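You operate a simulated robot arm through the tools that you are given. There is no shell and no other tool. Be economical: measure what you need, move in short steps, check, and stop when the job is done.

You are at the controls of a simulated two-armed robot. One attempt, no reset.

Task
Slacken the black knob of the dryer unit and draw its green strip out.
Fine: on the clear mat, held with one hand both times, knob first; then stand the unit in the narrow tray. Set down upright: what you pick out.
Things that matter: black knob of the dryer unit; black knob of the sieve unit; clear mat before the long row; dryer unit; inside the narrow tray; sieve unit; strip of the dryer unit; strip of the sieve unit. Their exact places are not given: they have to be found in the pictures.

The check looks at the end state, three seconds after you hand in, the way a careful person would. Anything else that was tipped, shoved, dropped, spilled or broken makes it a failure.

Robot
Two 7-joint arms with two-finger parallel grippers on one trunk, on a base that drives. Base frame: it is fixed to the floor where the robot stands at the start and does not move with it; the origin is under the middle of the robot, x ahead of it, y to its left, z up. Readings come in cm, degrees, newtons and seconds.
The left shoulder is at the start at [7, 13.4, 122.6], the right one opposite. With the tool pointing down near the work surface each hand reaches from about 10 to 62 cm from the robot's upright axis, wherever it stands, measured 20 degrees to its own side. Places, roughly: black knob of the dryer unit [50, 10, 90]; black knob of the sieve unit [50, -10, 90]; clear mat before the long row [100, 100, 80]; inside the narrow tray [70, 10, 80]; strip of the dryer unit [50, 10, 90]; strip of the sieve unit [50, -10, 90]. Payload 1.57 kg a hand.
Tool frame (each hand has its own): the origin (TCP) lies between the finger pads and is the grasp point; the fingertips stand 3 cm ahead of it; z points along the fingers, y is the line along which they close. Largest opening 8 cm; finger width 1.7, thickness 1.2; the body of the gripper, 4 by 8.2 cm, starts 8 cm behind the TCP.
Orientation is that of the tool frame in the base frame, as a unit quaternion [x, y, z, w]. With the fingers straight down and closing along the base's y, the tool's x points along the base's -x, its y along +y and its z along -z.

Tools
- The arms move only by the tool move_arm. It takes "left_targets", "right_targets" or both (then of equal length, played together; a hand with none holds still); each is one flat list of numbers, 7 for each row, row after row: the gripper command, from -1 (shut) to 1 (fully open), values between in proportion, then the shift along the tool's x, y, z in units of 200 mm (1.0 is 200 mm), then the turn, a rotation vector about the tool's x, y, z in units of 60 degrees (1.0 is 60 degrees). In form: [grip, tx, ty, tz, wx, wy, wz, grip, tx, ty, tz, wx, wy, wz, ...]. A call has 1 to 12 rows; each row is the pose to reach, as a shift and turn from the pose commanded when the call began, along the tool's axes at that moment. A call with a number of a shift or a turn outside -1 to 1 is refused whole. Rows are played at 5 a second. More than 5 cm and 8.6 degrees between two rows, or a gripper value outside its range, and nothing of the call is played. Where a pose cannot be reached the arm comes as near as it can. A force on the tool above 90 N (or 10 N above the force at the start of the call, whichever is more), or a blocked arm, ends the call early, and 0.2 s more pass. Each finger travels about 15.3 cm/s and halts on what it meets, pressing with about 28 N; the grip force reading is that of the motor and also rises with nothing between the fingers. The clock runs only during rows and for 0.2 s after the last one: add rows that repeat a pose to give the fingers time. The reply holds the time, the measured pose of the TCP, the force on the tool along the base axes, the opening and the grip force, in the units named above and with some noise, with the torque about the TCP (base axes, N m) and any sound that the robot's microphone picked up.
- Cameras (640 x 400 px; columns grow to the right, rows downward): "scene" is now at [13.51, 1.27, 144.87]; the picture's right is [0.14, -0.99, 0.00], its down [-0.63, -0.09, -0.77] and it looks along [0.76, 0.11, -0.64] (base axes); focal length 272 px, centre (320, 200). "left" rides on the left gripper at [7.2, 0.7, -12.2] in its tool frame; the picture's right is [-0.09, 1.00, 0.00], its down [-0.84, -0.08, -0.54] and it looks along [-0.54, -0.05, 0.84] (tool axes); focal length 238 px, centre (320, 200). "right" rides on the right gripper at [7.2, -0.7, -12.2] in its tool frame; the picture's right is [0.09, 1.00, 0.00], its down [-0.84, 0.08, -0.54] and it looks along [-0.54, 0.05, 0.84] (tool axes); focal length 238 px, centre (320, 200).
- camera(camera): a new picture of that camera. No time passes.
- raise_lower(by): slides the trunk up (or, below 0, down) by that many cm; the arms and the scene camera ride with it, the base frame stays. It gives what a move gives, with no picture.
- drive_base(legs): drives the robot by 1 to 6 legs, each [ahead, left, turn to the left] in cm, cm and degrees, along the robot's own axes; the way and the turn of a leg run together, so that a leg with both is an arc; at most 150 cm and 180 degrees a leg. The arms and the cameras ride along, it lands a little off, and it stops where it bumps. It gives what a move gives.
- pan_tilt(pan, tilt): turns the head with the scene camera to pan (to the left, within 86 degrees either way) and tilt (down, from -29 to 69), counted from straight ahead of the robot. It gives what a move gives.
- point_at(camera, pixels): for up to 12 pixels [column, row] of the newest picture of that camera ("zoom" is the newest enlarged one), the place [x, y, z] in the base frame of the surface seen there, good to about 0.2 cm. No time passes.
- inspect(camera, box): a new picture of the part [left, top, right, bottom] of that camera's present view, enlarged. No time passes.
- sign_off(): hands the job in; it is judged then, once.

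Keep the steps short. Do not move on a guess: measure, check each grasp and each placing, and mend mistakes. In all there are 80 turns and 78 pictures (those below and enlarged ones count). Leave the grippers open and the arms clear of the work at the hand-in unless told otherwise, and finish with a single line.

The tools are called as a command line: name --argument value ..., lists and objects as JSON in quotes. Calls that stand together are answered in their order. move_arm: Moves the arms, as the interface text tells. Its arguments: {"type":"object","properties":{"left_targets":{"type":"array","items":{"type":"number"}},"right_targets":{"type":"array","items":{"type":"number"}}},"required":[]} The other tools are called the same way: raise_lower (by) slides the trunk up or down; drive_base (legs) drives the base; pan_tilt (pan, tilt) turns the head that bears the scene camera; camera (camera) takes a picture; point_at (camera, pixels) gives the place of the surface under pixels of a picture; inspect (camera, box) takes an enlarged picture of a part of a camera's view; sign_off () hands the job in.

At the start:

```text
time_s: 0.0
left_eef_pos: [49.55, 16.1, 122.06]
left_tcp_rot: [-0.001, 1.0, 0.0, 0.0]
left_force: [0.3, 0.0, 0.8]
left_wrist_torque: [0.01, 0.0, 0.0]
left_opening: 8.03
left_grasp_force: 0.1
right_eef_pos: [42.17, -15.7, 122.91]
right_tcp_rot: [0.001, 1.0, 0.0, -0.001]
right_force: [0.1, -0.7, -0.1]
right_wrist_torque: [-0.03, -0.01, 0.02]
right_opening: 8.01
right_grasp_force: 0.0
trunk travel left (down, up): [-80.0, 14.0]
robot x, y, heading: [0.32, -0.45, 0.2]
head pan, tilt: [7.9, 39.7]
```

scene: 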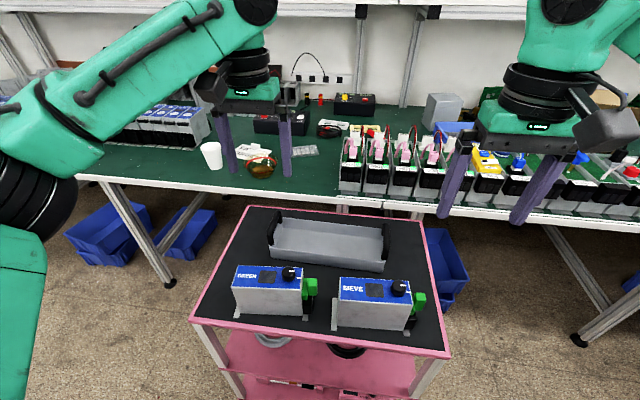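
right: 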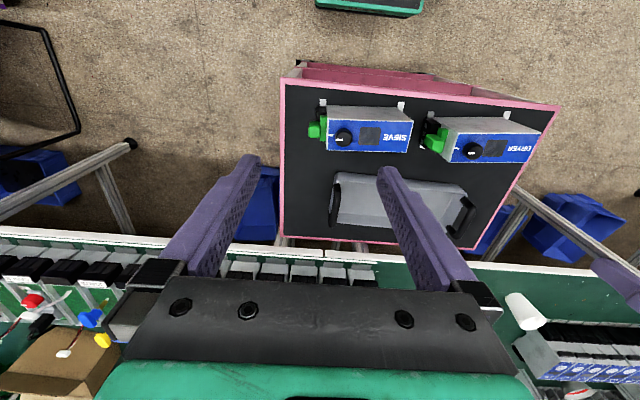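
left: 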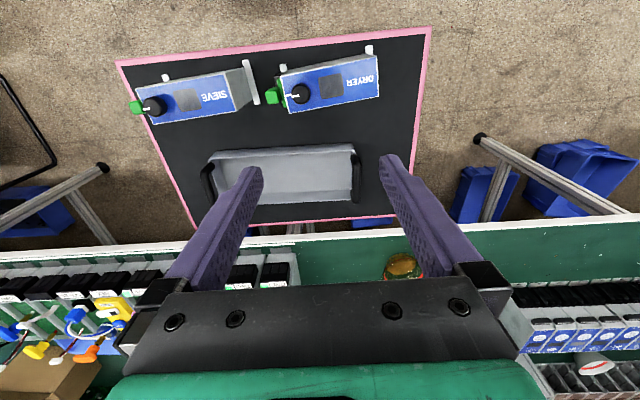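

I see the two units on the pink cart and the tray behind them. First I'll zoom in on the units, then look for the mat.

inspect --camera "scene" --box '[190, 200, 450, 362]'

inspect --camera "left" --box '[110, 30, 440, 236]'

inspect --camera "scene" --box '[80, 60, 360, 235]'

inspect --camera "scene" --box '[320, 80, 640, 280]'

```text
2.46 times, centred on (320, 281) of scene
```

zoom: 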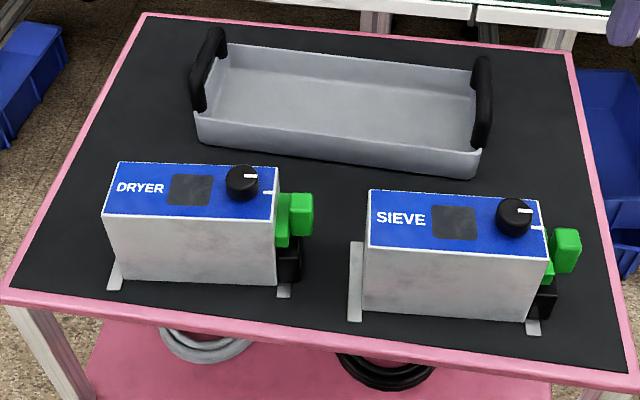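

```text
1.94 times, centred on (275, 133) of left
```

zoom: 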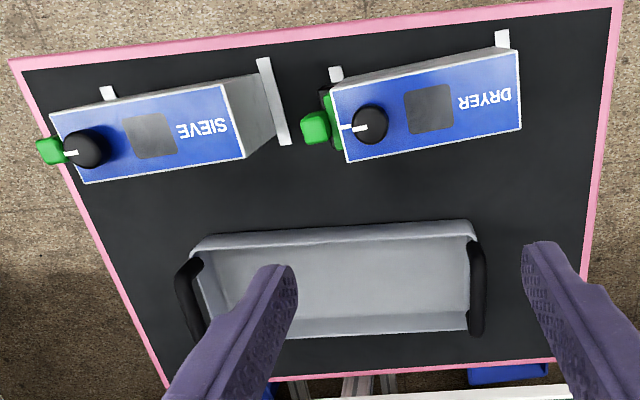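

```text
2.29 times, centred on (220, 148) of scene
```

zoom: 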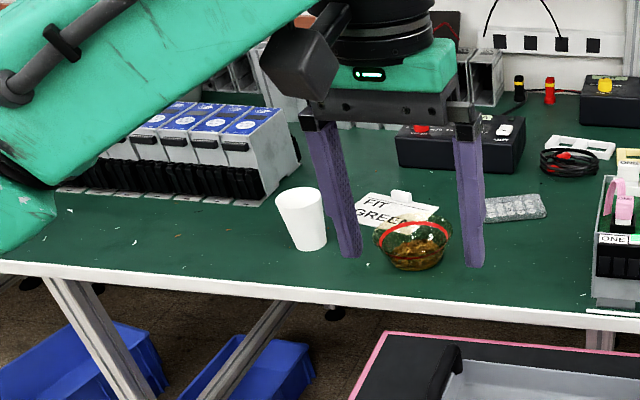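

```text
2.00 times, centred on (480, 180) of scene
```

zoom: 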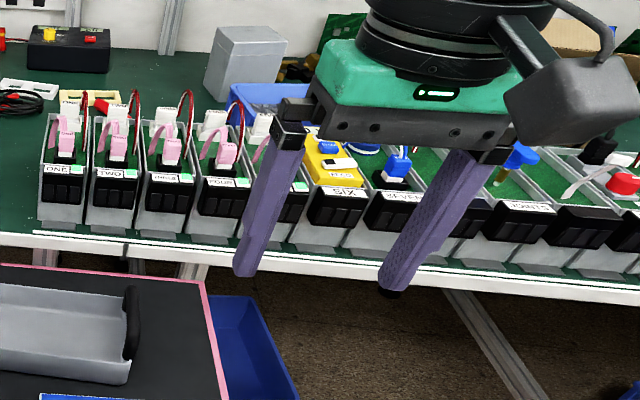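

A card on the bench reads "FIT GREEN…". I'll pan the head left to find the mat at about [100,100,80].

pan_tilt --pan 50 --tilt 30

camera --camera "scene"

```text
time_s: 1.1
left_eef_pos: [49.63, 15.99, 122.08]
left_tcp_rot: [-0.001, 1.0, 0.0, 0.0]
left_force: [0.9, 0.6, 0.9]
left_wrist_torque: [-0.02, 0.0, -0.03]
left_opening: 7.99
left_grasp_force: 0.1
right_eef_pos: [42.17, -15.8, 122.83]
right_tcp_rot: [0.0, 1.0, 0.0, 0.001]
right_force: [0.5, -0.4, -0.6]
right_wrist_torque: [-0.04, 0.0, -0.02]
right_opening: 8.0
right_grasp_force: 0.1
trunk travel left (down, up): [-80.0, 14.0]
robot x, y, heading: [0.08, 0.05, -0.0]
head pan, tilt: [50.0, 30.0]
```

```text
70 pictures are left
```

scene: 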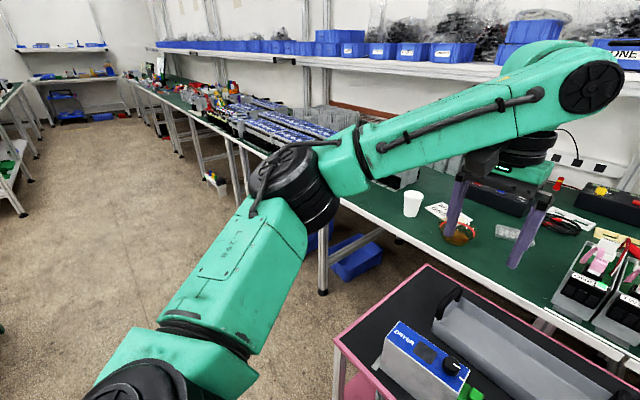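

The arm hides the region where the mat should be (around pixel 320,185). I'll pan a bit differently and zoom in there.

inspect --camera "scene" --box '[120, 60, 360, 210]'

inspect --camera "scene" --box '[360, 150, 600, 300]'

point_at --camera "scene" --pixels '[[412, 205], [440, 212], [375, 205], [250, 110], [230, 95], [340, 195], [510, 235]]'

```text
2.67 times, centred on (240, 135) of scene
```

zoom: 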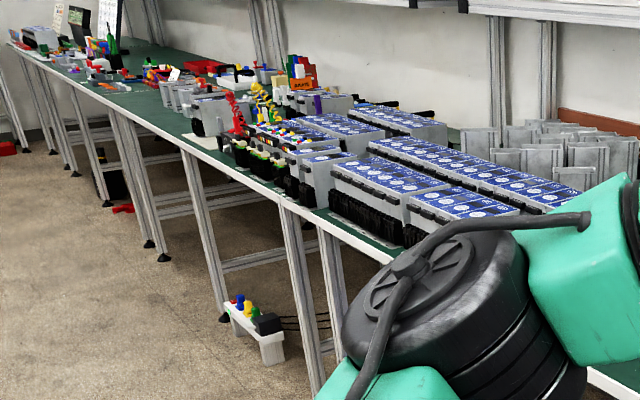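

```text
2.67 times, centred on (480, 225) of scene
```

zoom: 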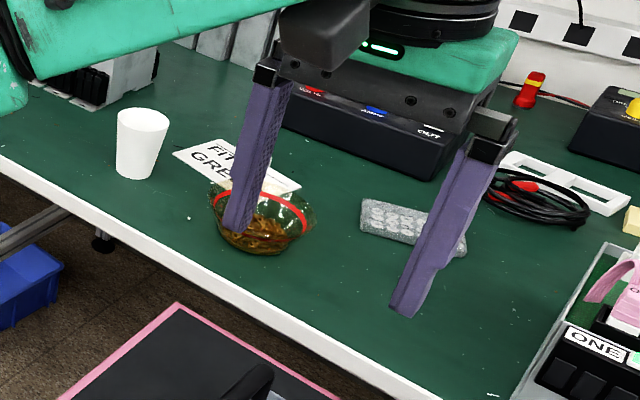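

```text
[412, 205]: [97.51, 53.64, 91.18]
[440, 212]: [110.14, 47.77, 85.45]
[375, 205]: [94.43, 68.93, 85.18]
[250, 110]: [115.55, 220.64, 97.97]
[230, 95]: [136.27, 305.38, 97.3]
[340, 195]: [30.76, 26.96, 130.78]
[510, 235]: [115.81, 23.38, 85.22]
```

The mat region lies behind the arm; I'll see it once I drive there. Now measuring the dryer, the strip, knob, tray and cart from the left hand picture.

pan_tilt --pan 0 --tilt 50

camera --camera "scene"

inspect --camera "left" --box '[255, 40, 395, 127]'

point_at --camera "left" --pixels '[[283, 80], [375, 57], [378, 97], [290, 111], [300, 94], [273, 95], [276, 88], [284, 68], [369, 50], [282, 178], [215, 155], [355, 165]]'

```text
time_s: 2.3
left_eef_pos: [49.65, 16.04, 122.17]
left_tcp_rot: [-0.001, 1.0, 0.0, 0.0]
left_force: [-0.9, 0.4, -0.5]
left_wrist_torque: [-0.02, -0.02, 0.0]
left_opening: 8.01
left_grasp_force: 0.1
right_eef_pos: [42.2, -15.81, 122.84]
right_tcp_rot: [0.0, 1.0, 0.0, 0.0]
right_force: [0.2, 0.1, -0.5]
right_wrist_torque: [0.01, 0.0, 0.0]
right_opening: 8.0
right_grasp_force: 0.0
trunk travel left (down, up): [-80.0, 14.0]
robot x, y, heading: [-0.06, 0.09, -0.2]
head pan, tilt: [0.0, 50.0]
```

```text
67 pictures are left
```

scene: 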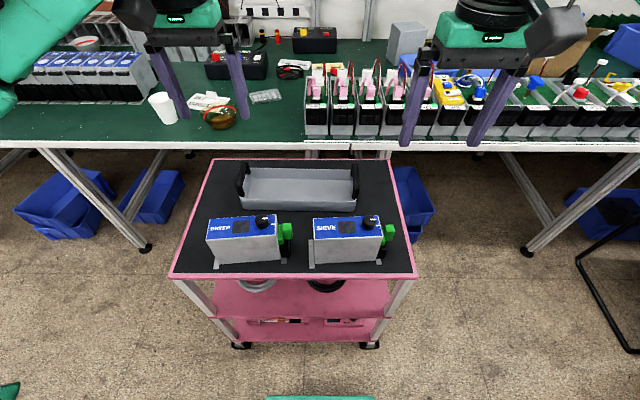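

```text
4.57 times, centred on (325, 84) of left
```

zoom: 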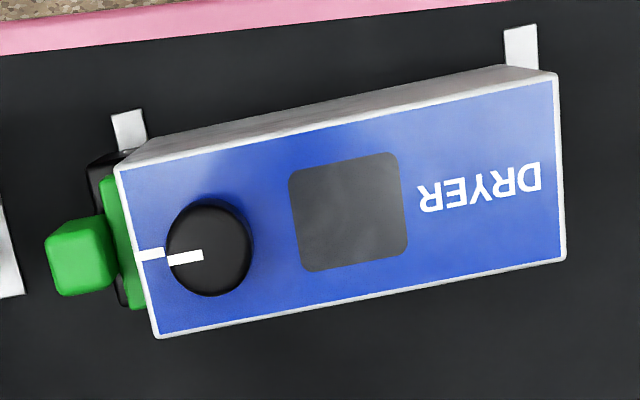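

```text
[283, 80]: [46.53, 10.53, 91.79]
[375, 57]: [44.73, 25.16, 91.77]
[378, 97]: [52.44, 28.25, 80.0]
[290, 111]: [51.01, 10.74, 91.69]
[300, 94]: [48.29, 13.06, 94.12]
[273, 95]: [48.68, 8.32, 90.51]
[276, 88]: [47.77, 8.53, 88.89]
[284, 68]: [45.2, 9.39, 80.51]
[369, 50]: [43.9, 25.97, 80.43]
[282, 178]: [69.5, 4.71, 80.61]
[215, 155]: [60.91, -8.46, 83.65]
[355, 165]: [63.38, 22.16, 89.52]
```

The dryer measures about 15 × 4.7 cm, top at z 91.8, its long axis about 7° off base y. Next a close look at strip and knob.

inspect --camera "scene" --box '[200, 205, 312, 275]'

inspect --camera "scene" --box '[0, 30, 320, 160]'

point_at --camera "scene" --pixels '[[100, 115], [40, 115], [10, 130], [60, 90], [208, 97], [220, 118], [160, 115], [120, 100], [18, 100]]'

```text
5.71 times, centred on (256, 240) of scene
```

zoom: 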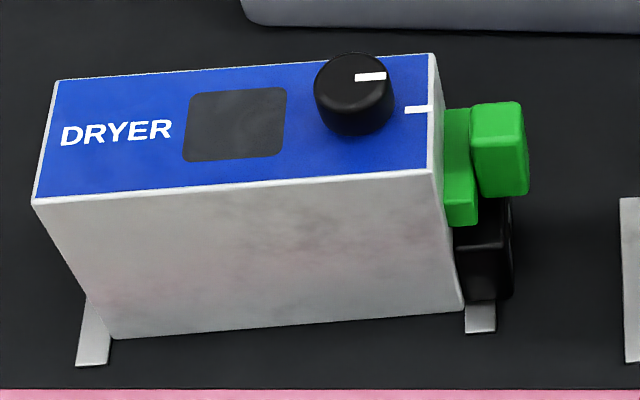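

```text
2.00 times, centred on (160, 95) of scene
```

zoom: 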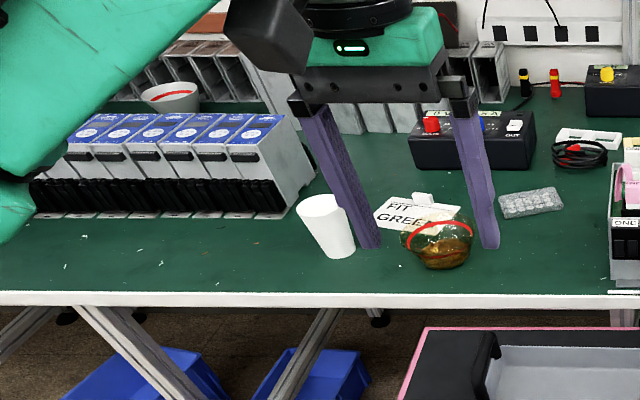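

```text
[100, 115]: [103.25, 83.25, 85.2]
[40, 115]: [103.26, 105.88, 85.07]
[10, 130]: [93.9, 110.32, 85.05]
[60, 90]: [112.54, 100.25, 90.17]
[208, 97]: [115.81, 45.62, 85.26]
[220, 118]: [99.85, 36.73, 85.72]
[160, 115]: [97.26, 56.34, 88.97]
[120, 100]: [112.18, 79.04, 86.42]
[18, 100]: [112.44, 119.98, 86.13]
```

The mat is the green bench top before the blue row (x 90–108, y 70–110, z 85.1), and it is clear there. I'll have the left hand hold the dryer by its left end, tilted 45°, closing across it. First half of the turn, moving over to the left.

move_arm --left_targets '[1, 0.029, 0.133, 0.05, 0, 0, -0.135, 1, 0.058, 0.267, 0.1, 0, 0, -0.27, 1, 0.087, 0.4, 0.15, 0, 0, -0.405, 1, 0.117, 0.533, 0.2, 0, 0, -0.54, 1, 0.146, 0.667, 0.25, 0, 0, -0.675, 1, 0.175, 0.8, 0.3, 0, 0, -0.808]'

move_arm --left_targets '[1, 0, 0, 0, 0, 0, -0.135, 1, 0, 0, 0, 0, 0, -0.27, 1, 0, 0, 0, 0, 0, -0.405, 1, 0, 0, 0, 0, 0, -0.54, 1, 0, 0, 0, 0, 0, -0.675, 1, 0, 0, 0, 0, 0, -0.808]'

move_arm --left_targets '[1, 0, 0, 0.08, 0, 0.125, 0, 1, 0, 0, 0.16, 0, 0.25, 0, 1, 0, 0, 0.24, 0, 0.375, 0, 1, 0, 0, 0.32, 0, 0.5, 0, 1, 0, 0, 0.4, 0, 0.625, 0, 1, 0, 0, 0.4, 0, 0.75, 0]'

camera --camera "left"

camera --camera "scene"

```text
time_s: 3.7
left_eef_pos: [46.03, 32.17, 116.0]
left_tcp_rot: [-0.412, 0.911, -0.001, -0.001]
left_force: [0.3, 0.3, 0.6]
left_wrist_torque: [0.0, 0.01, 0.02]
left_opening: 8.02
left_grasp_force: 0.1
right_eef_pos: [42.06, -15.69, 122.96]
right_tcp_rot: [0.0, 1.0, 0.0, 0.0]
right_force: [-0.8, 0.9, 0.2]
right_wrist_torque: [-0.03, 0.0, -0.01]
right_opening: 8.02
right_grasp_force: 0.0
trunk travel left (down, up): [-80.0, 14.0]
robot x, y, heading: [-0.23, -0.55, -0.2]
head pan, tilt: [0.0, 50.0]
```

```text
time_s: 5.1
left_eef_pos: [46.04, 32.07, 116.17]
left_tcp_rot: [0.75, -0.661, 0.0, 0.0]
left_force: [0.3, 0.1, 0.4]
left_wrist_torque: [0.01, 0.0, -0.01]
left_opening: 8.0
left_grasp_force: 0.0
right_eef_pos: [42.04, -15.77, 122.94]
right_tcp_rot: [0.0, 1.0, 0.0, 0.0]
right_force: [-0.6, -0.8, -0.2]
right_wrist_torque: [0.02, 0.02, -0.01]
right_opening: 8.0
right_grasp_force: 0.1
trunk travel left (down, up): [-80.0, 14.0]
robot x, y, heading: [-0.12, -0.17, 0.0]
head pan, tilt: [0.0, 50.0]
```

```text
time_s: 6.5
left_eef_pos: [46.2, 32.13, 108.05]
left_tcp_rot: [0.692, -0.611, 0.288, 0.255]
left_force: [0.4, -0.3, 0.3]
left_wrist_torque: [0.0, 0.01, 0.0]
left_opening: 7.99
left_grasp_force: 0.0
right_eef_pos: [42.14, -15.63, 122.87]
right_tcp_rot: [0.0, 1.0, 0.0, 0.0]
right_force: [-0.8, -1.1, -0.8]
right_wrist_torque: [0.01, -0.01, -0.01]
right_opening: 8.0
right_grasp_force: 0.0
trunk travel left (down, up): [-80.0, 14.0]
robot x, y, heading: [-0.32, -0.03, 0.4]
head pan, tilt: [0.0, 50.0]
```

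```text
63 pictures are left
```

left: 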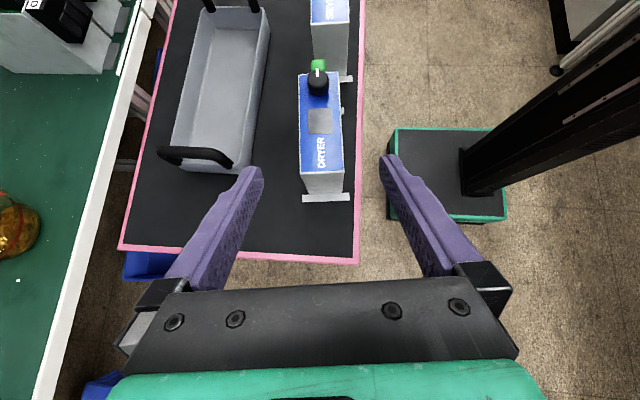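

```text
62 pictures are left
```

scene: 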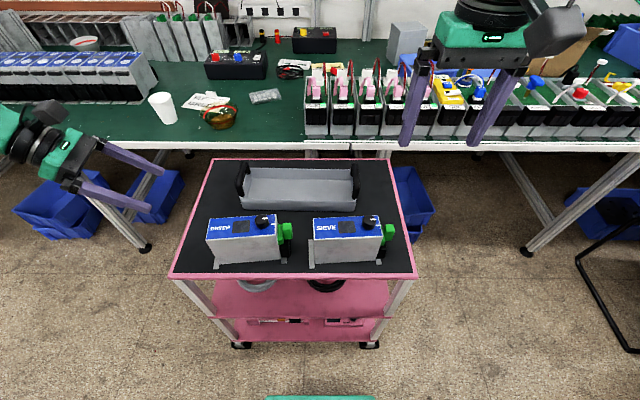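

The hand turned and tilted as planned. Measuring the unit's corners in the left picture.

inspect --camera "left" --box '[260, 50, 390, 210]'

point_at --camera "left" --pixels '[[304, 170], [340, 167], [333, 77], [301, 80], [317, 83], [319, 65], [322, 120], [325, 198], [323, 185], [180, 160], [222, 165], [200, 15]]'

```text
2.50 times, centred on (325, 130) of left
```

zoom: 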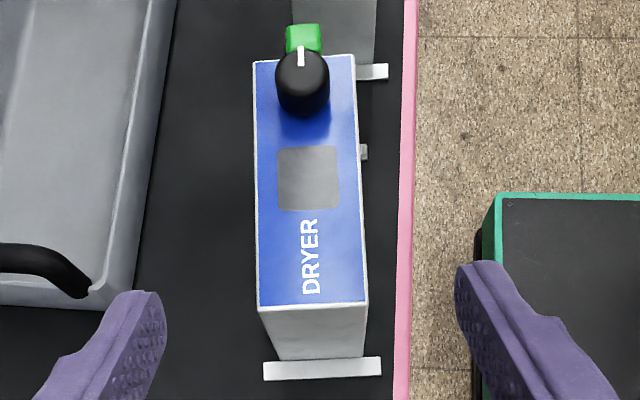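

```text
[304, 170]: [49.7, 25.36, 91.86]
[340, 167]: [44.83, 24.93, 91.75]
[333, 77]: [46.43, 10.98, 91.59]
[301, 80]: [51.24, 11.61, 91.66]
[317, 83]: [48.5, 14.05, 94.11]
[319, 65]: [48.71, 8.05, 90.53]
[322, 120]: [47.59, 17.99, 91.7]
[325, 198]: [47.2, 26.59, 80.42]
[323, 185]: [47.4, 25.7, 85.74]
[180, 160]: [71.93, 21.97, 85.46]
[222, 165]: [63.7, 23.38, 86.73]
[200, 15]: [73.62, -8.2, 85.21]
```

The unit's axis runs from (47.3, 25.4) to (48.9, 11), about 6° off. I'll go to a pre-grasp 8 cm behind (47.6, 22.4, 88.5) and check there.

move_arm --left_targets '[1, -0.086, -0.002, 0.16, 0, 0, 0, 1, -0.172, -0.004, 0.32, -0.006, 0, 0.006, 1, -0.258, -0.006, 0.48, -0.013, 0, 0.013, 1, -0.345, -0.009, 0.637, -0.013, 0, 0.013, 1, -0.345, -0.009, 0.637, -0.013, 0, 0.013]'

camera --camera "left"

```text
time_s: 7.7
left_eef_pos: [46.75, 28.04, 94.18]
left_tcp_rot: [0.686, -0.619, 0.284, 0.256]
left_force: [-0.1, 0.5, 0.1]
left_wrist_torque: [-0.02, 0.01, -0.04]
left_opening: 7.96
left_grasp_force: 0.1
right_eef_pos: [42.06, -15.78, 122.86]
right_tcp_rot: [0.0, 1.0, 0.0, 0.0]
right_force: [-0.7, -0.6, -0.4]
right_wrist_torque: [-0.01, 0.02, -0.02]
right_opening: 7.98
right_grasp_force: 0.1
trunk travel left (down, up): [-80.0, 14.0]
robot x, y, heading: [0.3, 0.09, 0.0]
head pan, tilt: [0.0, 50.0]
```

```text
60 pictures are left
```

left: 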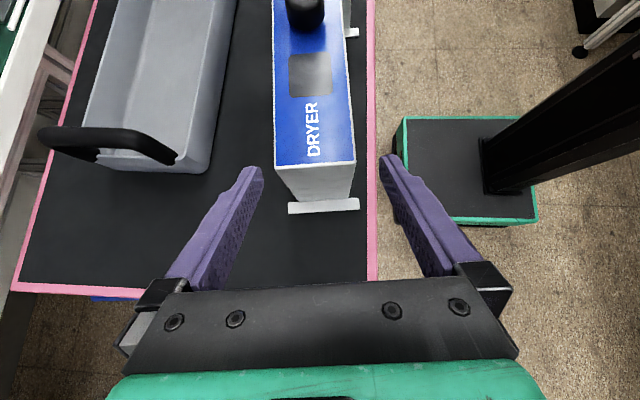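

Aligned: the unit's end lies midway between the fingertips. Advancing 8 cm and then closing.

move_arm --left_targets '[1, 0, 0, 0.133, 0, 0, 0, 1, 0, 0, 0.267, 0, 0, 0, 1, 0, 0, 0.4, 0, 0, 0, 1, 0, 0, 0.4, 0, 0, 0, 0.4, 0, 0, 0.4, 0, 0, 0, 0.2, 0, 0, 0.4, 0, 0, 0, -1, 0, 0, 0.4, 0, 0, 0, -1, 0, 0, 0.4, 0, 0, 0, -1, 0, 0, 0.4, 0, 0, 0]'

camera --camera "left"

```text
time_s: 9.7
left_eef_pos: [47.3, 22.42, 88.58]
left_tcp_rot: [0.686, -0.618, 0.285, 0.256]
left_force: [1.5, -0.6, 0.6]
left_wrist_torque: [-0.23, -0.44, 0.18]
left_opening: 6.01
left_grasp_force: 27.9
right_eef_pos: [42.16, -15.79, 122.84]
right_tcp_rot: [0.0, 1.0, 0.0, 0.001]
right_force: [0.6, -0.2, -0.4]
right_wrist_torque: [0.01, 0.03, 0.0]
right_opening: 7.99
right_grasp_force: 0.1
trunk travel left (down, up): [-80.0, 14.0]
robot x, y, heading: [0.1, 0.38, -0.5]
head pan, tilt: [0.0, 50.0]
```

```text
59 pictures are left
```

left: 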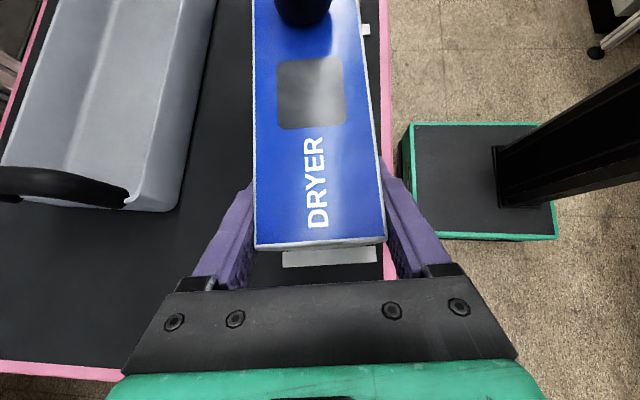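

The grip force is 27.9 N but the opening is 6.0 cm, wider than the 4.9 cm I measured. I'll look closely before lifting.

inspect --camera "left" --box '[180, 120, 460, 295]'

inspect --camera "scene" --box '[140, 190, 320, 290]'

point_at --camera "left" --pixels '[[258, 242], [381, 236], [257, 180], [372, 170], [256, 20], [358, 10], [245, 215], [393, 210]]'

```text
2.29 times, centred on (320, 208) of left
```

zoom: 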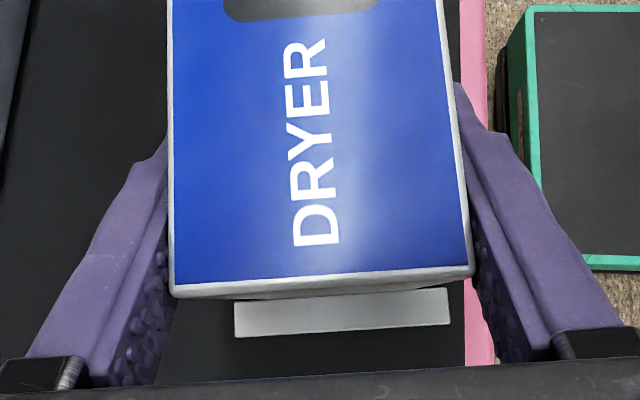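

```text
3.56 times, centred on (230, 240) of scene
```

zoom: 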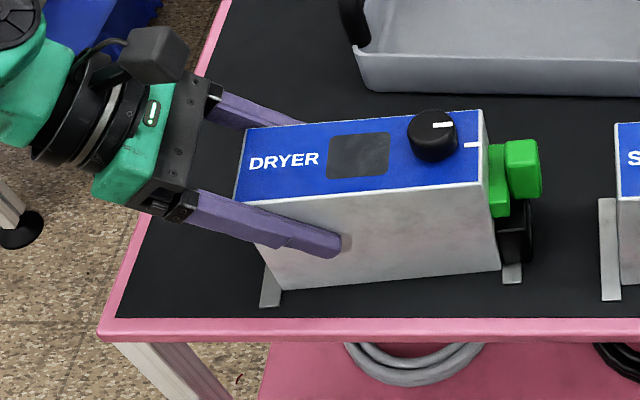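

```text
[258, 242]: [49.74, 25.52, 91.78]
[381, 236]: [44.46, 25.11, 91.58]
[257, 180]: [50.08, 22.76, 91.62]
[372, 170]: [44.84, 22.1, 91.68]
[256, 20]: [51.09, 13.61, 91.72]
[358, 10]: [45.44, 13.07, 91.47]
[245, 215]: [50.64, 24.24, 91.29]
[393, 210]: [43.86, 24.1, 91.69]
```

The box is about 5.7 cm wide between the edges, so the grip is genuine. Lifting 8 cm straight up and checking.

move_arm --left_targets '[-1, 0.035, 0, -0.035, 0, 0, 0, -1, 0.1, 0, -0.1, 0, 0, 0, -1, 0.19, 0, -0.19, 0, 0, 0, -1, 0.283, 0, -0.283, 0, 0, 0, -1, 0.283, 0, -0.283, 0, 0, 0]'

camera --camera "scene"

```text
time_s: 10.9
left_eef_pos: [47.39, 22.15, 96.53]
left_tcp_rot: [0.686, -0.619, 0.284, 0.257]
left_force: [-0.8, -0.1, -3.9]
left_wrist_torque: [0.2, 0.01, -0.01]
left_opening: 5.99
left_grasp_force: 28.0
right_eef_pos: [42.19, -15.77, 122.84]
right_tcp_rot: [0.0, 1.0, 0.0, 0.0]
right_force: [0.1, -0.1, -0.1]
right_wrist_torque: [0.03, 0.0, -0.02]
right_opening: 7.98
right_grasp_force: 0.1
trunk travel left (down, up): [-80.0, 14.0]
robot x, y, heading: [-0.15, -0.4, 0.3]
head pan, tilt: [0.0, 50.0]
```

```text
56 pictures are left
```

scene: 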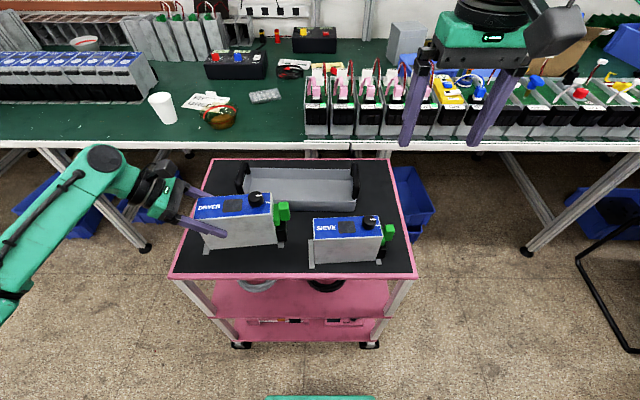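

The unit hangs level with 3.9 N (about 0.4 kg). I'll raise the trunk 5 cm, back off, and drive left toward the mat; then look.

raise_lower --by 5

drive_base --legs '[[-25, 0, 0], [0, 88, 0]]'

pan_tilt --pan 0 --tilt 40

camera --camera "scene"

```text
time_s: 11.8
left_eef_pos: [47.44, 22.29, 101.56]
left_tcp_rot: [0.686, -0.618, 0.285, 0.257]
left_force: [-0.2, -0.1, -3.5]
left_wrist_torque: [0.2, 0.06, -0.02]
left_opening: 6.0
left_grasp_force: 28.1
right_eef_pos: [42.14, -15.71, 127.75]
right_tcp_rot: [0.0, 1.0, 0.0, -0.001]
right_force: [0.6, -0.4, -1.0]
right_wrist_torque: [-0.01, -0.02, -0.01]
right_opening: 8.01
right_grasp_force: 0.2
trunk travel left (down, up): [-85.0, 9.0]
robot x, y, heading: [0.02, 0.06, -0.1]
head pan, tilt: [0.0, 50.0]
```

```text
time_s: 17.9
left_eef_pos: [22.02, 110.08, 101.59]
left_tcp_rot: [0.688, -0.617, 0.284, 0.256]
left_force: [-0.3, -0.2, -3.6]
left_wrist_torque: [0.19, 0.03, 0.0]
left_opening: 6.0
left_grasp_force: 27.9
right_eef_pos: [16.93, 72.07, 127.85]
right_tcp_rot: [-0.001, 1.0, 0.0, 0.0]
right_force: [-0.2, -0.9, 0.1]
right_wrist_torque: [0.05, -0.01, 0.01]
right_opening: 8.02
right_grasp_force: 0.1
trunk travel left (down, up): [-85.0, 9.0]
robot x, y, heading: [-24.97, 87.8, 0.1]
head pan, tilt: [0.0, 50.0]
```

```text
time_s: 18.6
left_eef_pos: [22.02, 110.26, 101.45]
left_tcp_rot: [0.688, -0.617, 0.283, 0.256]
left_force: [0.1, 0.1, -3.0]
left_wrist_torque: [0.19, -0.01, -0.02]
left_opening: 5.98
left_grasp_force: 28.4
right_eef_pos: [16.91, 72.26, 127.88]
right_tcp_rot: [-0.002, 1.0, 0.0, -0.001]
right_force: [-0.1, 0.6, 1.5]
right_wrist_torque: [0.01, 0.0, -0.02]
right_opening: 8.02
right_grasp_force: 0.1
trunk travel left (down, up): [-85.0, 9.0]
robot x, y, heading: [-25.13, 87.9, 0.4]
head pan, tilt: [0.0, 40.0]
```

```text
55 pictures are left
```

scene: 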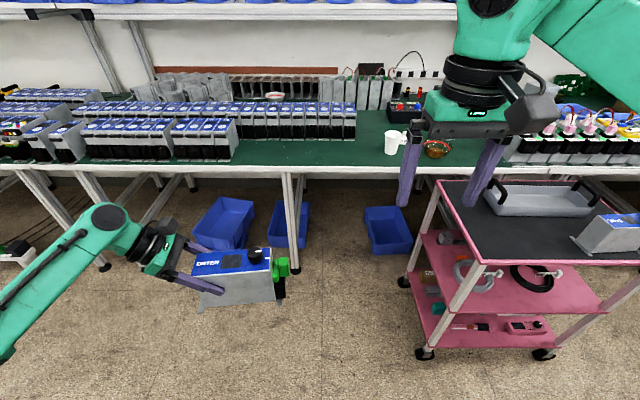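

The clear stretch is in front of the long row, columns 240–380 at row 150. Measuring its limits.

inspect --camera "scene" --box '[200, 80, 460, 190]'

point_at --camera "scene" --pixels '[[245, 160], [300, 162], [350, 160], [300, 142], [234, 158], [237, 120], [350, 138], [345, 105], [392, 153], [300, 173]]'

```text
2.46 times, centred on (330, 135) of scene
```

zoom: 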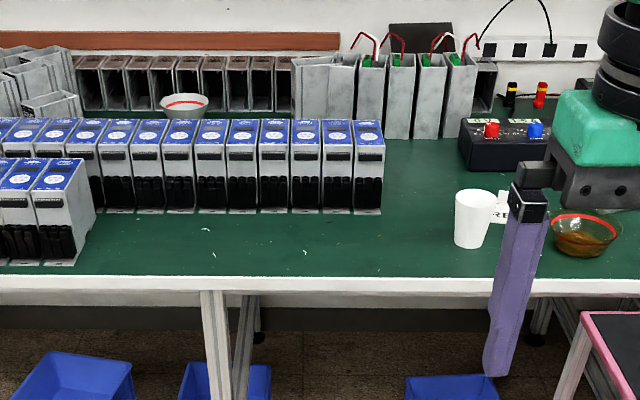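

```text
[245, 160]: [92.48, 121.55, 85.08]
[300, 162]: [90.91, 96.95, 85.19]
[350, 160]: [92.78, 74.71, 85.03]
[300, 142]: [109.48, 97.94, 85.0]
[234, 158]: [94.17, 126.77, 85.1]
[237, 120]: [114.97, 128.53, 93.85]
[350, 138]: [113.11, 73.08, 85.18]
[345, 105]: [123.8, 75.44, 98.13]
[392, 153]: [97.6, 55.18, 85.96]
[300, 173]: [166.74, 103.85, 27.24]
```

The clear mat spans x 89–109, y 60–121. I'll bring the unit 12 cm toward the robot's middle, so both hands reach it, then drive up to the bench.

move_arm --left_targets '[-1, 0.1, 0.016, 0.1, 0, 0, 0, -1, 0.21, 0.032, 0.21, 0, 0, 0, -1, 0.32, 0.048, 0.32, 0, 0, 0, -1, 0.42, 0.064, 0.42, 0, 0, 0, -1, 0.42, 0.064, 0.42, 0, 0, 0]'

drive_base --legs '[[40, -6, 0], [33, 0, 0]]'

pan_tilt --pan 5 --tilt 50

camera --camera "scene"

camera --camera "left"

```text
time_s: 19.8
left_eef_pos: [21.96, 98.05, 101.51]
left_tcp_rot: [0.688, -0.617, 0.285, 0.256]
left_force: [0.4, -0.1, -2.9]
left_wrist_torque: [0.19, 0.0, 0.0]
left_opening: 6.01
left_grasp_force: 28.2
right_eef_pos: [16.95, 72.14, 127.82]
right_tcp_rot: [-0.002, 1.0, 0.0, 0.0]
right_force: [-0.1, 0.0, 0.7]
right_wrist_torque: [-0.03, -0.01, 0.03]
right_opening: 8.01
right_grasp_force: 0.1
trunk travel left (down, up): [-85.0, 9.0]
robot x, y, heading: [-25.67, 87.69, 0.1]
head pan, tilt: [0.0, 40.0]
```

```text
time_s: 24.1
left_eef_pos: [95.85, 91.71, 101.61]
left_tcp_rot: [0.684, -0.621, 0.284, 0.257]
left_force: [-0.4, 1.3, -3.2]
left_wrist_torque: [0.2, -0.01, 0.02]
left_opening: 6.0
left_grasp_force: 27.8
right_eef_pos: [90.62, 65.67, 127.95]
right_tcp_rot: [0.003, 1.0, 0.0, 0.001]
right_force: [1.2, 0.3, 0.2]
right_wrist_torque: [0.04, -0.01, -0.01]
right_opening: 7.98
right_grasp_force: 0.0
trunk travel left (down, up): [-85.0, 9.0]
robot x, y, heading: [48.75, 82.16, -0.2]
head pan, tilt: [0.0, 40.0]
```

```text
time_s: 24.8
left_eef_pos: [96.06, 91.76, 101.39]
left_tcp_rot: [0.685, -0.62, 0.283, 0.257]
left_force: [0.3, 0.3, -4.1]
left_wrist_torque: [0.2, 0.03, -0.01]
left_opening: 6.0
left_grasp_force: 28.0
right_eef_pos: [90.79, 65.69, 127.76]
right_tcp_rot: [0.003, 1.0, 0.001, 0.0]
right_force: [-0.3, -0.9, -0.3]
right_wrist_torque: [-0.02, 0.0, 0.03]
right_opening: 8.0
right_grasp_force: 0.0
trunk travel left (down, up): [-85.0, 9.0]
robot x, y, heading: [48.51, 81.5, -0.2]
head pan, tilt: [5.0, 50.0]
```

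```text
53 pictures are left
```

scene: 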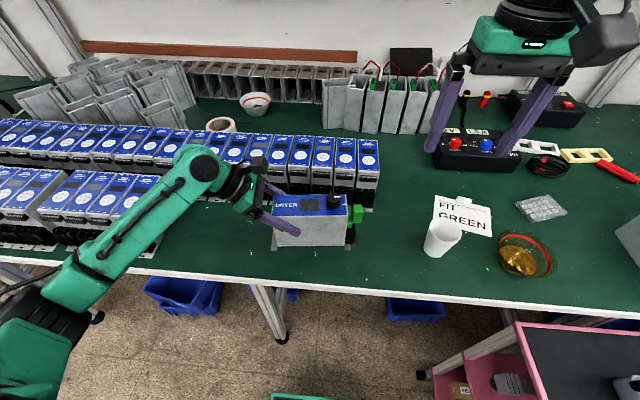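

```text
52 pictures are left
```

left: 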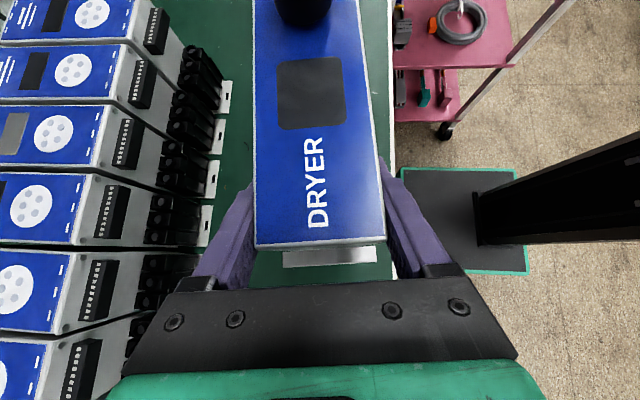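

The unit is over the mat at x 96, its bottom at about z 92.9 with the mat at 85.1. I'll lower the trunk 7 cm, then finish with the arm.

raise_lower --by -7

move_arm --left_targets '[-1, -0.01, 0, 0.01, 0, 0, 0, -1, -0.02, 0, 0.02, 0, 0, 0, -1, -0.025, 0, 0.025, 0, 0, 0]'

camera --camera "scene"

```text
time_s: 25.9
left_eef_pos: [96.02, 91.69, 94.44]
left_tcp_rot: [0.685, -0.62, 0.284, 0.257]
left_force: [-0.8, 0.1, -3.1]
left_wrist_torque: [0.21, 0.0, 0.01]
left_opening: 5.97
left_grasp_force: 28.4
right_eef_pos: [90.82, 65.73, 120.75]
right_tcp_rot: [0.003, 1.0, 0.0, 0.0]
right_force: [-0.1, 0.3, 0.3]
right_wrist_torque: [-0.01, 0.0, -0.01]
right_opening: 8.0
right_grasp_force: 0.1
trunk travel left (down, up): [-78.0, 16.0]
robot x, y, heading: [49.03, 81.66, -0.2]
head pan, tilt: [5.0, 50.0]
```

```text
time_s: 26.7
left_eef_pos: [96.07, 91.8, 93.67]
left_tcp_rot: [0.685, -0.62, 0.283, 0.257]
left_force: [0.0, -0.3, -3.6]
left_wrist_torque: [0.2, 0.01, -0.01]
left_opening: 6.01
left_grasp_force: 27.8
right_eef_pos: [90.69, 65.76, 120.91]
right_tcp_rot: [0.003, 1.0, 0.001, -0.001]
right_force: [0.2, -0.4, -0.7]
right_wrist_torque: [0.02, 0.01, 0.0]
right_opening: 8.0
right_grasp_force: 0.1
trunk travel left (down, up): [-78.0, 16.0]
robot x, y, heading: [48.97, 81.89, -0.5]
head pan, tilt: [5.0, 50.0]
```

```text
51 pictures are left
```

scene: 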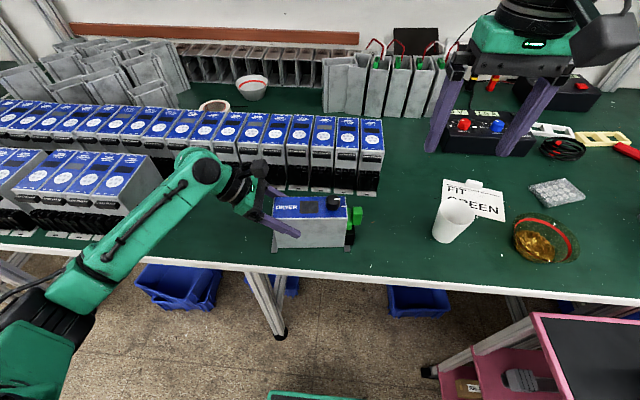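

Still hanging free (force −3.6). Lowering a few millimetres more, watching the force.

move_arm --left_targets '[-1, -0.004, 0, 0.004, 0, 0, 0, -1, -0.008, 0, 0.008, 0, 0, 0, -1, -0.008, 0, 0.008, 0, 0, 0]'

inspect --camera "scene" --box '[230, 170, 390, 270]'

```text
time_s: 27.5
left_eef_pos: [96.21, 91.8, 93.66]
left_tcp_rot: [0.686, -0.619, 0.284, 0.256]
left_force: [-0.9, 0.5, -4.4]
left_wrist_torque: [0.2, 0.04, -0.01]
left_opening: 5.98
left_grasp_force: 28.4
right_eef_pos: [90.87, 65.82, 120.8]
right_tcp_rot: [0.003, 1.0, -0.001, 0.0]
right_force: [-0.6, -0.6, 0.3]
right_wrist_torque: [0.01, 0.02, 0.03]
right_opening: 8.02
right_grasp_force: 0.0
trunk travel left (down, up): [-78.0, 16.0]
robot x, y, heading: [49.31, 81.48, -0.4]
head pan, tilt: [5.0, 50.0]
```

```text
4.00 times, centred on (310, 220) of scene
```

zoom: 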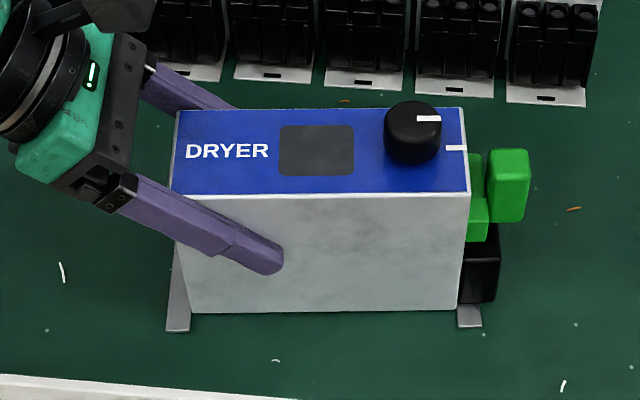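

No contact yet; another 4 mm in small steps.

move_arm --left_targets '[-1, -0.007, 0, 0.007, 0, 0, 0, -1, -0.014, 0, 0.014, 0, 0, 0, -1, -0.014, 0, 0.014, 0, 0, 0]'

inspect --camera "scene" --box '[260, 180, 380, 260]'

point_at --camera "zoom" --pixels '[[347, 55], [440, 52], [460, 130], [480, 105], [480, 160], [430, 92], [360, 92], [430, 300], [480, 270], [520, 250]]'

```text
time_s: 28.3
left_eef_pos: [96.07, 91.67, 93.33]
left_tcp_rot: [0.684, -0.62, 0.284, 0.257]
left_force: [2.6, 1.5, 8.0]
left_wrist_torque: [0.01, 0.3, -0.08]
left_opening: 5.98
left_grasp_force: 28.0
right_eef_pos: [90.7, 65.76, 120.79]
right_tcp_rot: [0.003, 1.0, -0.001, -0.001]
right_force: [0.0, -0.5, -0.5]
right_wrist_torque: [0.01, -0.02, -0.02]
right_opening: 8.02
right_grasp_force: 0.1
trunk travel left (down, up): [-78.0, 16.0]
robot x, y, heading: [49.01, 81.43, -0.2]
head pan, tilt: [5.0, 50.0]
```

```text
5.00 times, centred on (320, 220) of scene
```

zoom: 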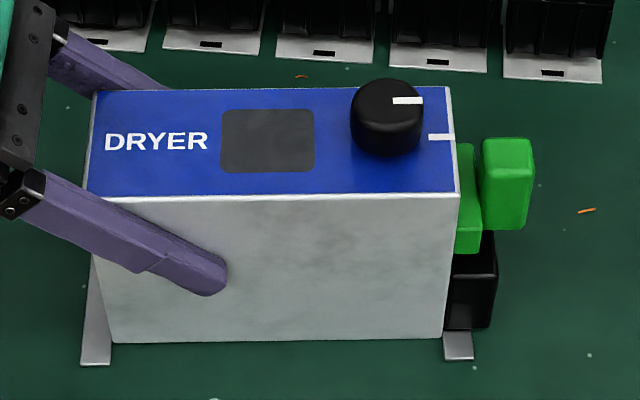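

```text
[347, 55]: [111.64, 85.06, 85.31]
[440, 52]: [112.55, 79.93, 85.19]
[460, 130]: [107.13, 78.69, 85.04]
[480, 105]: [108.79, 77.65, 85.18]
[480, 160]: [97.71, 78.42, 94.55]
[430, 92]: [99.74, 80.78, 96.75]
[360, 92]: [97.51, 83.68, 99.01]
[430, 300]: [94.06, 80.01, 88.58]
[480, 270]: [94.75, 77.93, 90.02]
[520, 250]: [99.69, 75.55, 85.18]
```

Contact: +8 N upward, so the unit stands on the mat while the left hand holds it. The knob is at roughly (97.4, 82.6), top at z 99. I'll bring the open right hand above it to measure.

move_arm --right_targets '[1, -0.066, 0.168, 0.1, 0, 0, 0, 1, -0.132, 0.336, 0.22, 0, 0, 0, 1, -0.198, 0.504, 0.36, 0, 0, 0, 1, -0.264, 0.672, 0.5, 0, 0, 0, 1, -0.33, 0.84, 0.6, 0, 0, 0, 1, -0.33, 0.84, 0.6, 0, 0, 0]'

camera --camera "right"

```text
time_s: 29.7
left_eef_pos: [95.86, 91.68, 93.4]
left_tcp_rot: [0.685, -0.62, 0.285, 0.256]
left_force: [2.0, -2.3, 14.8]
left_wrist_torque: [-0.17, 0.51, -0.11]
left_opening: 5.98
left_grasp_force: 28.0
right_eef_pos: [97.45, 82.31, 108.96]
right_tcp_rot: [0.002, 1.0, 0.0, 0.001]
right_force: [0.4, 0.2, 0.3]
right_wrist_torque: [0.0, -0.02, -0.03]
right_opening: 8.0
right_grasp_force: 0.0
trunk travel left (down, up): [-78.0, 16.0]
robot x, y, heading: [48.58, 81.7, -0.3]
head pan, tilt: [5.0, 50.0]
```

```text
48 pictures are left
```

right: 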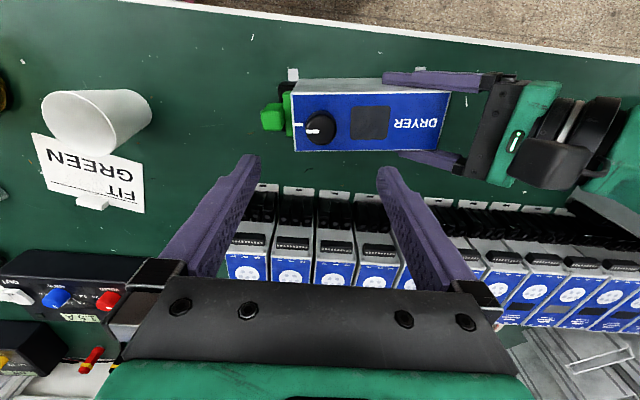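

Clear view of the knob at (320,127). Zooming in to measure knob and strip.

inspect --camera "right" --box '[250, 70, 390, 157]'

point_at --camera "right" --pixels '[[320, 125], [306, 127], [334, 127], [320, 140], [320, 113], [272, 118], [263, 118], [288, 100], [290, 130], [290, 93], [297, 150], [297, 96]]'

```text
4.57 times, centred on (320, 114) of right
```

zoom: 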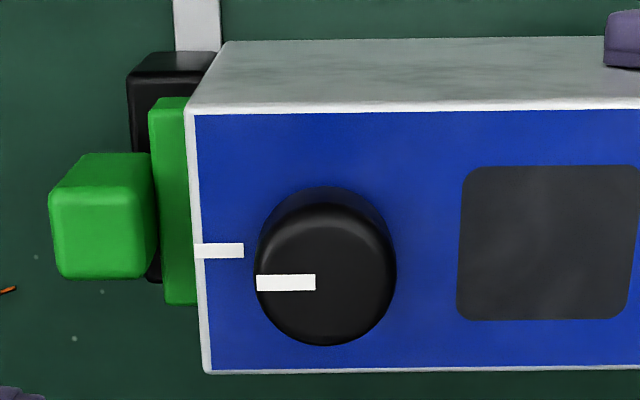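

```text
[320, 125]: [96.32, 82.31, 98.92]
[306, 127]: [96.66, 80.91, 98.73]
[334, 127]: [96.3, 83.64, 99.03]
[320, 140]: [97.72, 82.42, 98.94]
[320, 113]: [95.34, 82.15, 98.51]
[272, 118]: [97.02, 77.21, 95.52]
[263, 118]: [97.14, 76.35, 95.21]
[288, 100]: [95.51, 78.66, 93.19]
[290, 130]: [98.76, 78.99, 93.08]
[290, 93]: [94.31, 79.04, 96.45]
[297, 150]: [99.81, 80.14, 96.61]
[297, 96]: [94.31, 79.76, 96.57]
```

Knob centre (96.9, 82.4), about 2.8 cm across, from z 96.7 to 99. Going down with a 5 cm opening to TCP z 100.3 (tips 6 mm above the panel), and easing the left hand's downward press by 1 mm.

move_arm --right_targets '[0.3, 0.0275, 0.005, 0.1, 0, 0, 0, 0.3, 0.0275, 0.005, 0.22, 0, 0, 0, 0.3, 0.0275, 0.005, 0.34, 0, 0, 0, 0.3, 0.0275, 0.005, 0.433, 0, 0, 0, 0.3, 0.0275, 0.005, 0.433, 0, 0, 0]' --left_targets '[-1, 0.0035, 0, -0.0035, 0, 0, 0, -1, 0.0035, 0, -0.0035, 0, 0, 0, -1, 0.0035, 0, -0.0035, 0, 0, 0, -1, 0.0035, 0, -0.0035, 0, 0, 0, -1, 0.0035, 0, -0.0035, 0, 0, 0]'

inspect --camera "scene" --box '[240, 120, 432, 260]'

inspect --camera "right" --box '[200, 50, 440, 200]'

```text
time_s: 30.9
left_eef_pos: [96.02, 91.56, 93.23]
left_tcp_rot: [0.685, -0.62, 0.284, 0.257]
left_force: [-1.1, -2.1, 7.6]
left_wrist_torque: [-0.31, -0.35, 0.02]
left_opening: 6.01
left_grasp_force: 29.0
right_eef_pos: [96.85, 82.43, 100.22]
right_tcp_rot: [0.003, 1.0, 0.0, 0.002]
right_force: [-0.6, 0.2, -1.2]
right_wrist_torque: [0.01, -0.03, 0.0]
right_opening: 5.19
right_grasp_force: 0.1
trunk travel left (down, up): [-78.0, 16.0]
robot x, y, heading: [48.39, 81.69, -0.3]
head pan, tilt: [5.0, 50.0]
```

```text
2.86 times, centred on (336, 190) of scene
```

zoom: 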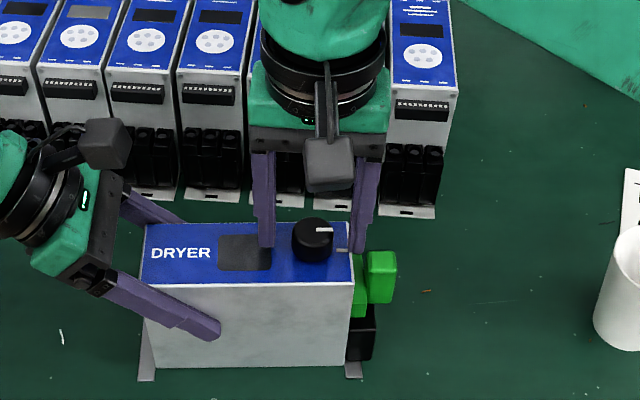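

```text
2.67 times, centred on (320, 125) of right
```

zoom: 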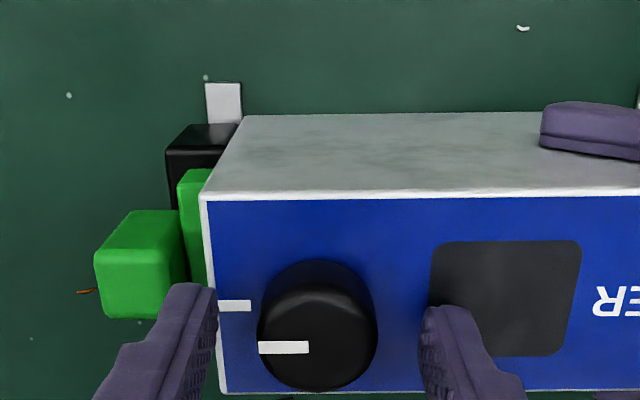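

The fingers straddle the knob. Closing on it.

move_arm --right_targets '[-0.2, 0, 0, 0, 0, 0, 0, -1, 0, 0, 0, 0, 0, 0, -1, 0, 0, 0, 0, 0, 0, -1, 0, 0, 0, 0, 0, 0]'

```text
time_s: 31.9
left_eef_pos: [96.01, 91.6, 93.34]
left_tcp_rot: [0.685, -0.621, 0.283, 0.257]
left_force: [-4.5, 5.2, 6.4]
left_wrist_torque: [-0.68, -0.15, -0.11]
left_opening: 6.0
left_grasp_force: 28.1
right_eef_pos: [96.87, 82.38, 100.32]
right_tcp_rot: [0.003, 1.0, 0.0, 0.001]
right_force: [0.3, -7.0, 0.7]
right_wrist_torque: [-0.14, 0.06, -0.01]
right_opening: 2.92
right_grasp_force: 27.8
trunk travel left (down, up): [-78.0, 16.0]
robot x, y, heading: [48.8, 81.93, -0.4]
head pan, tilt: [5.0, 50.0]
```

The knob is gripped at 2.92 cm. Turning it anticlockwise (seen from above) by 56° in small rows.

move_arm --right_targets '[-1, 0, 0, 0, 0, 0, -0.133, -1, 0, 0, 0, 0, 0, -0.267, -1, 0, 0, 0, 0, 0, -0.4, -1, 0, 0, 0, 0, 0, -0.533, -1, 0, 0, 0, 0, 0, -0.667, -1, 0, 0, 0, 0, 0, -0.8, -1, 0, 0, 0, 0, 0, -0.933, -1, 0, 0, 0, 0, 0, -0.933]'

inspect --camera "scene" --box '[240, 120, 432, 260]'

```text
time_s: 33.9
left_eef_pos: [95.24, 91.19, 93.02]
left_tcp_rot: [0.681, -0.624, 0.278, 0.265]
left_force: [-11.2, 7.4, 13.2]
left_wrist_torque: [-0.72, 1.23, -1.7]
left_opening: 6.32
left_grasp_force: 27.8
right_eef_pos: [94.29, 81.17, 99.57]
right_tcp_rot: [-0.381, 0.924, 0.004, 0.025]
right_force: [6.4, -5.4, 19.1]
right_wrist_torque: [-1.06, 0.11, -0.03]
right_opening: 2.93
right_grasp_force: 28.0
right hand out of reach, approached as far as the arm can: row 6, 7, 8
trunk travel left (down, up): [-78.0, 16.0]
robot x, y, heading: [49.07, 81.87, -0.2]
head pan, tilt: [5.0, 50.0]
stopped in row 8 (right hand): the force on the tool passed its limit (the readings are from after the stop); the commanded pose is now the measured one
```

```text
2.86 times, centred on (336, 190) of scene
```

zoom: 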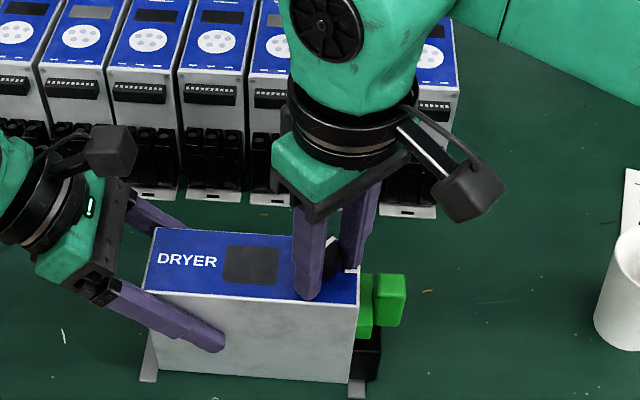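

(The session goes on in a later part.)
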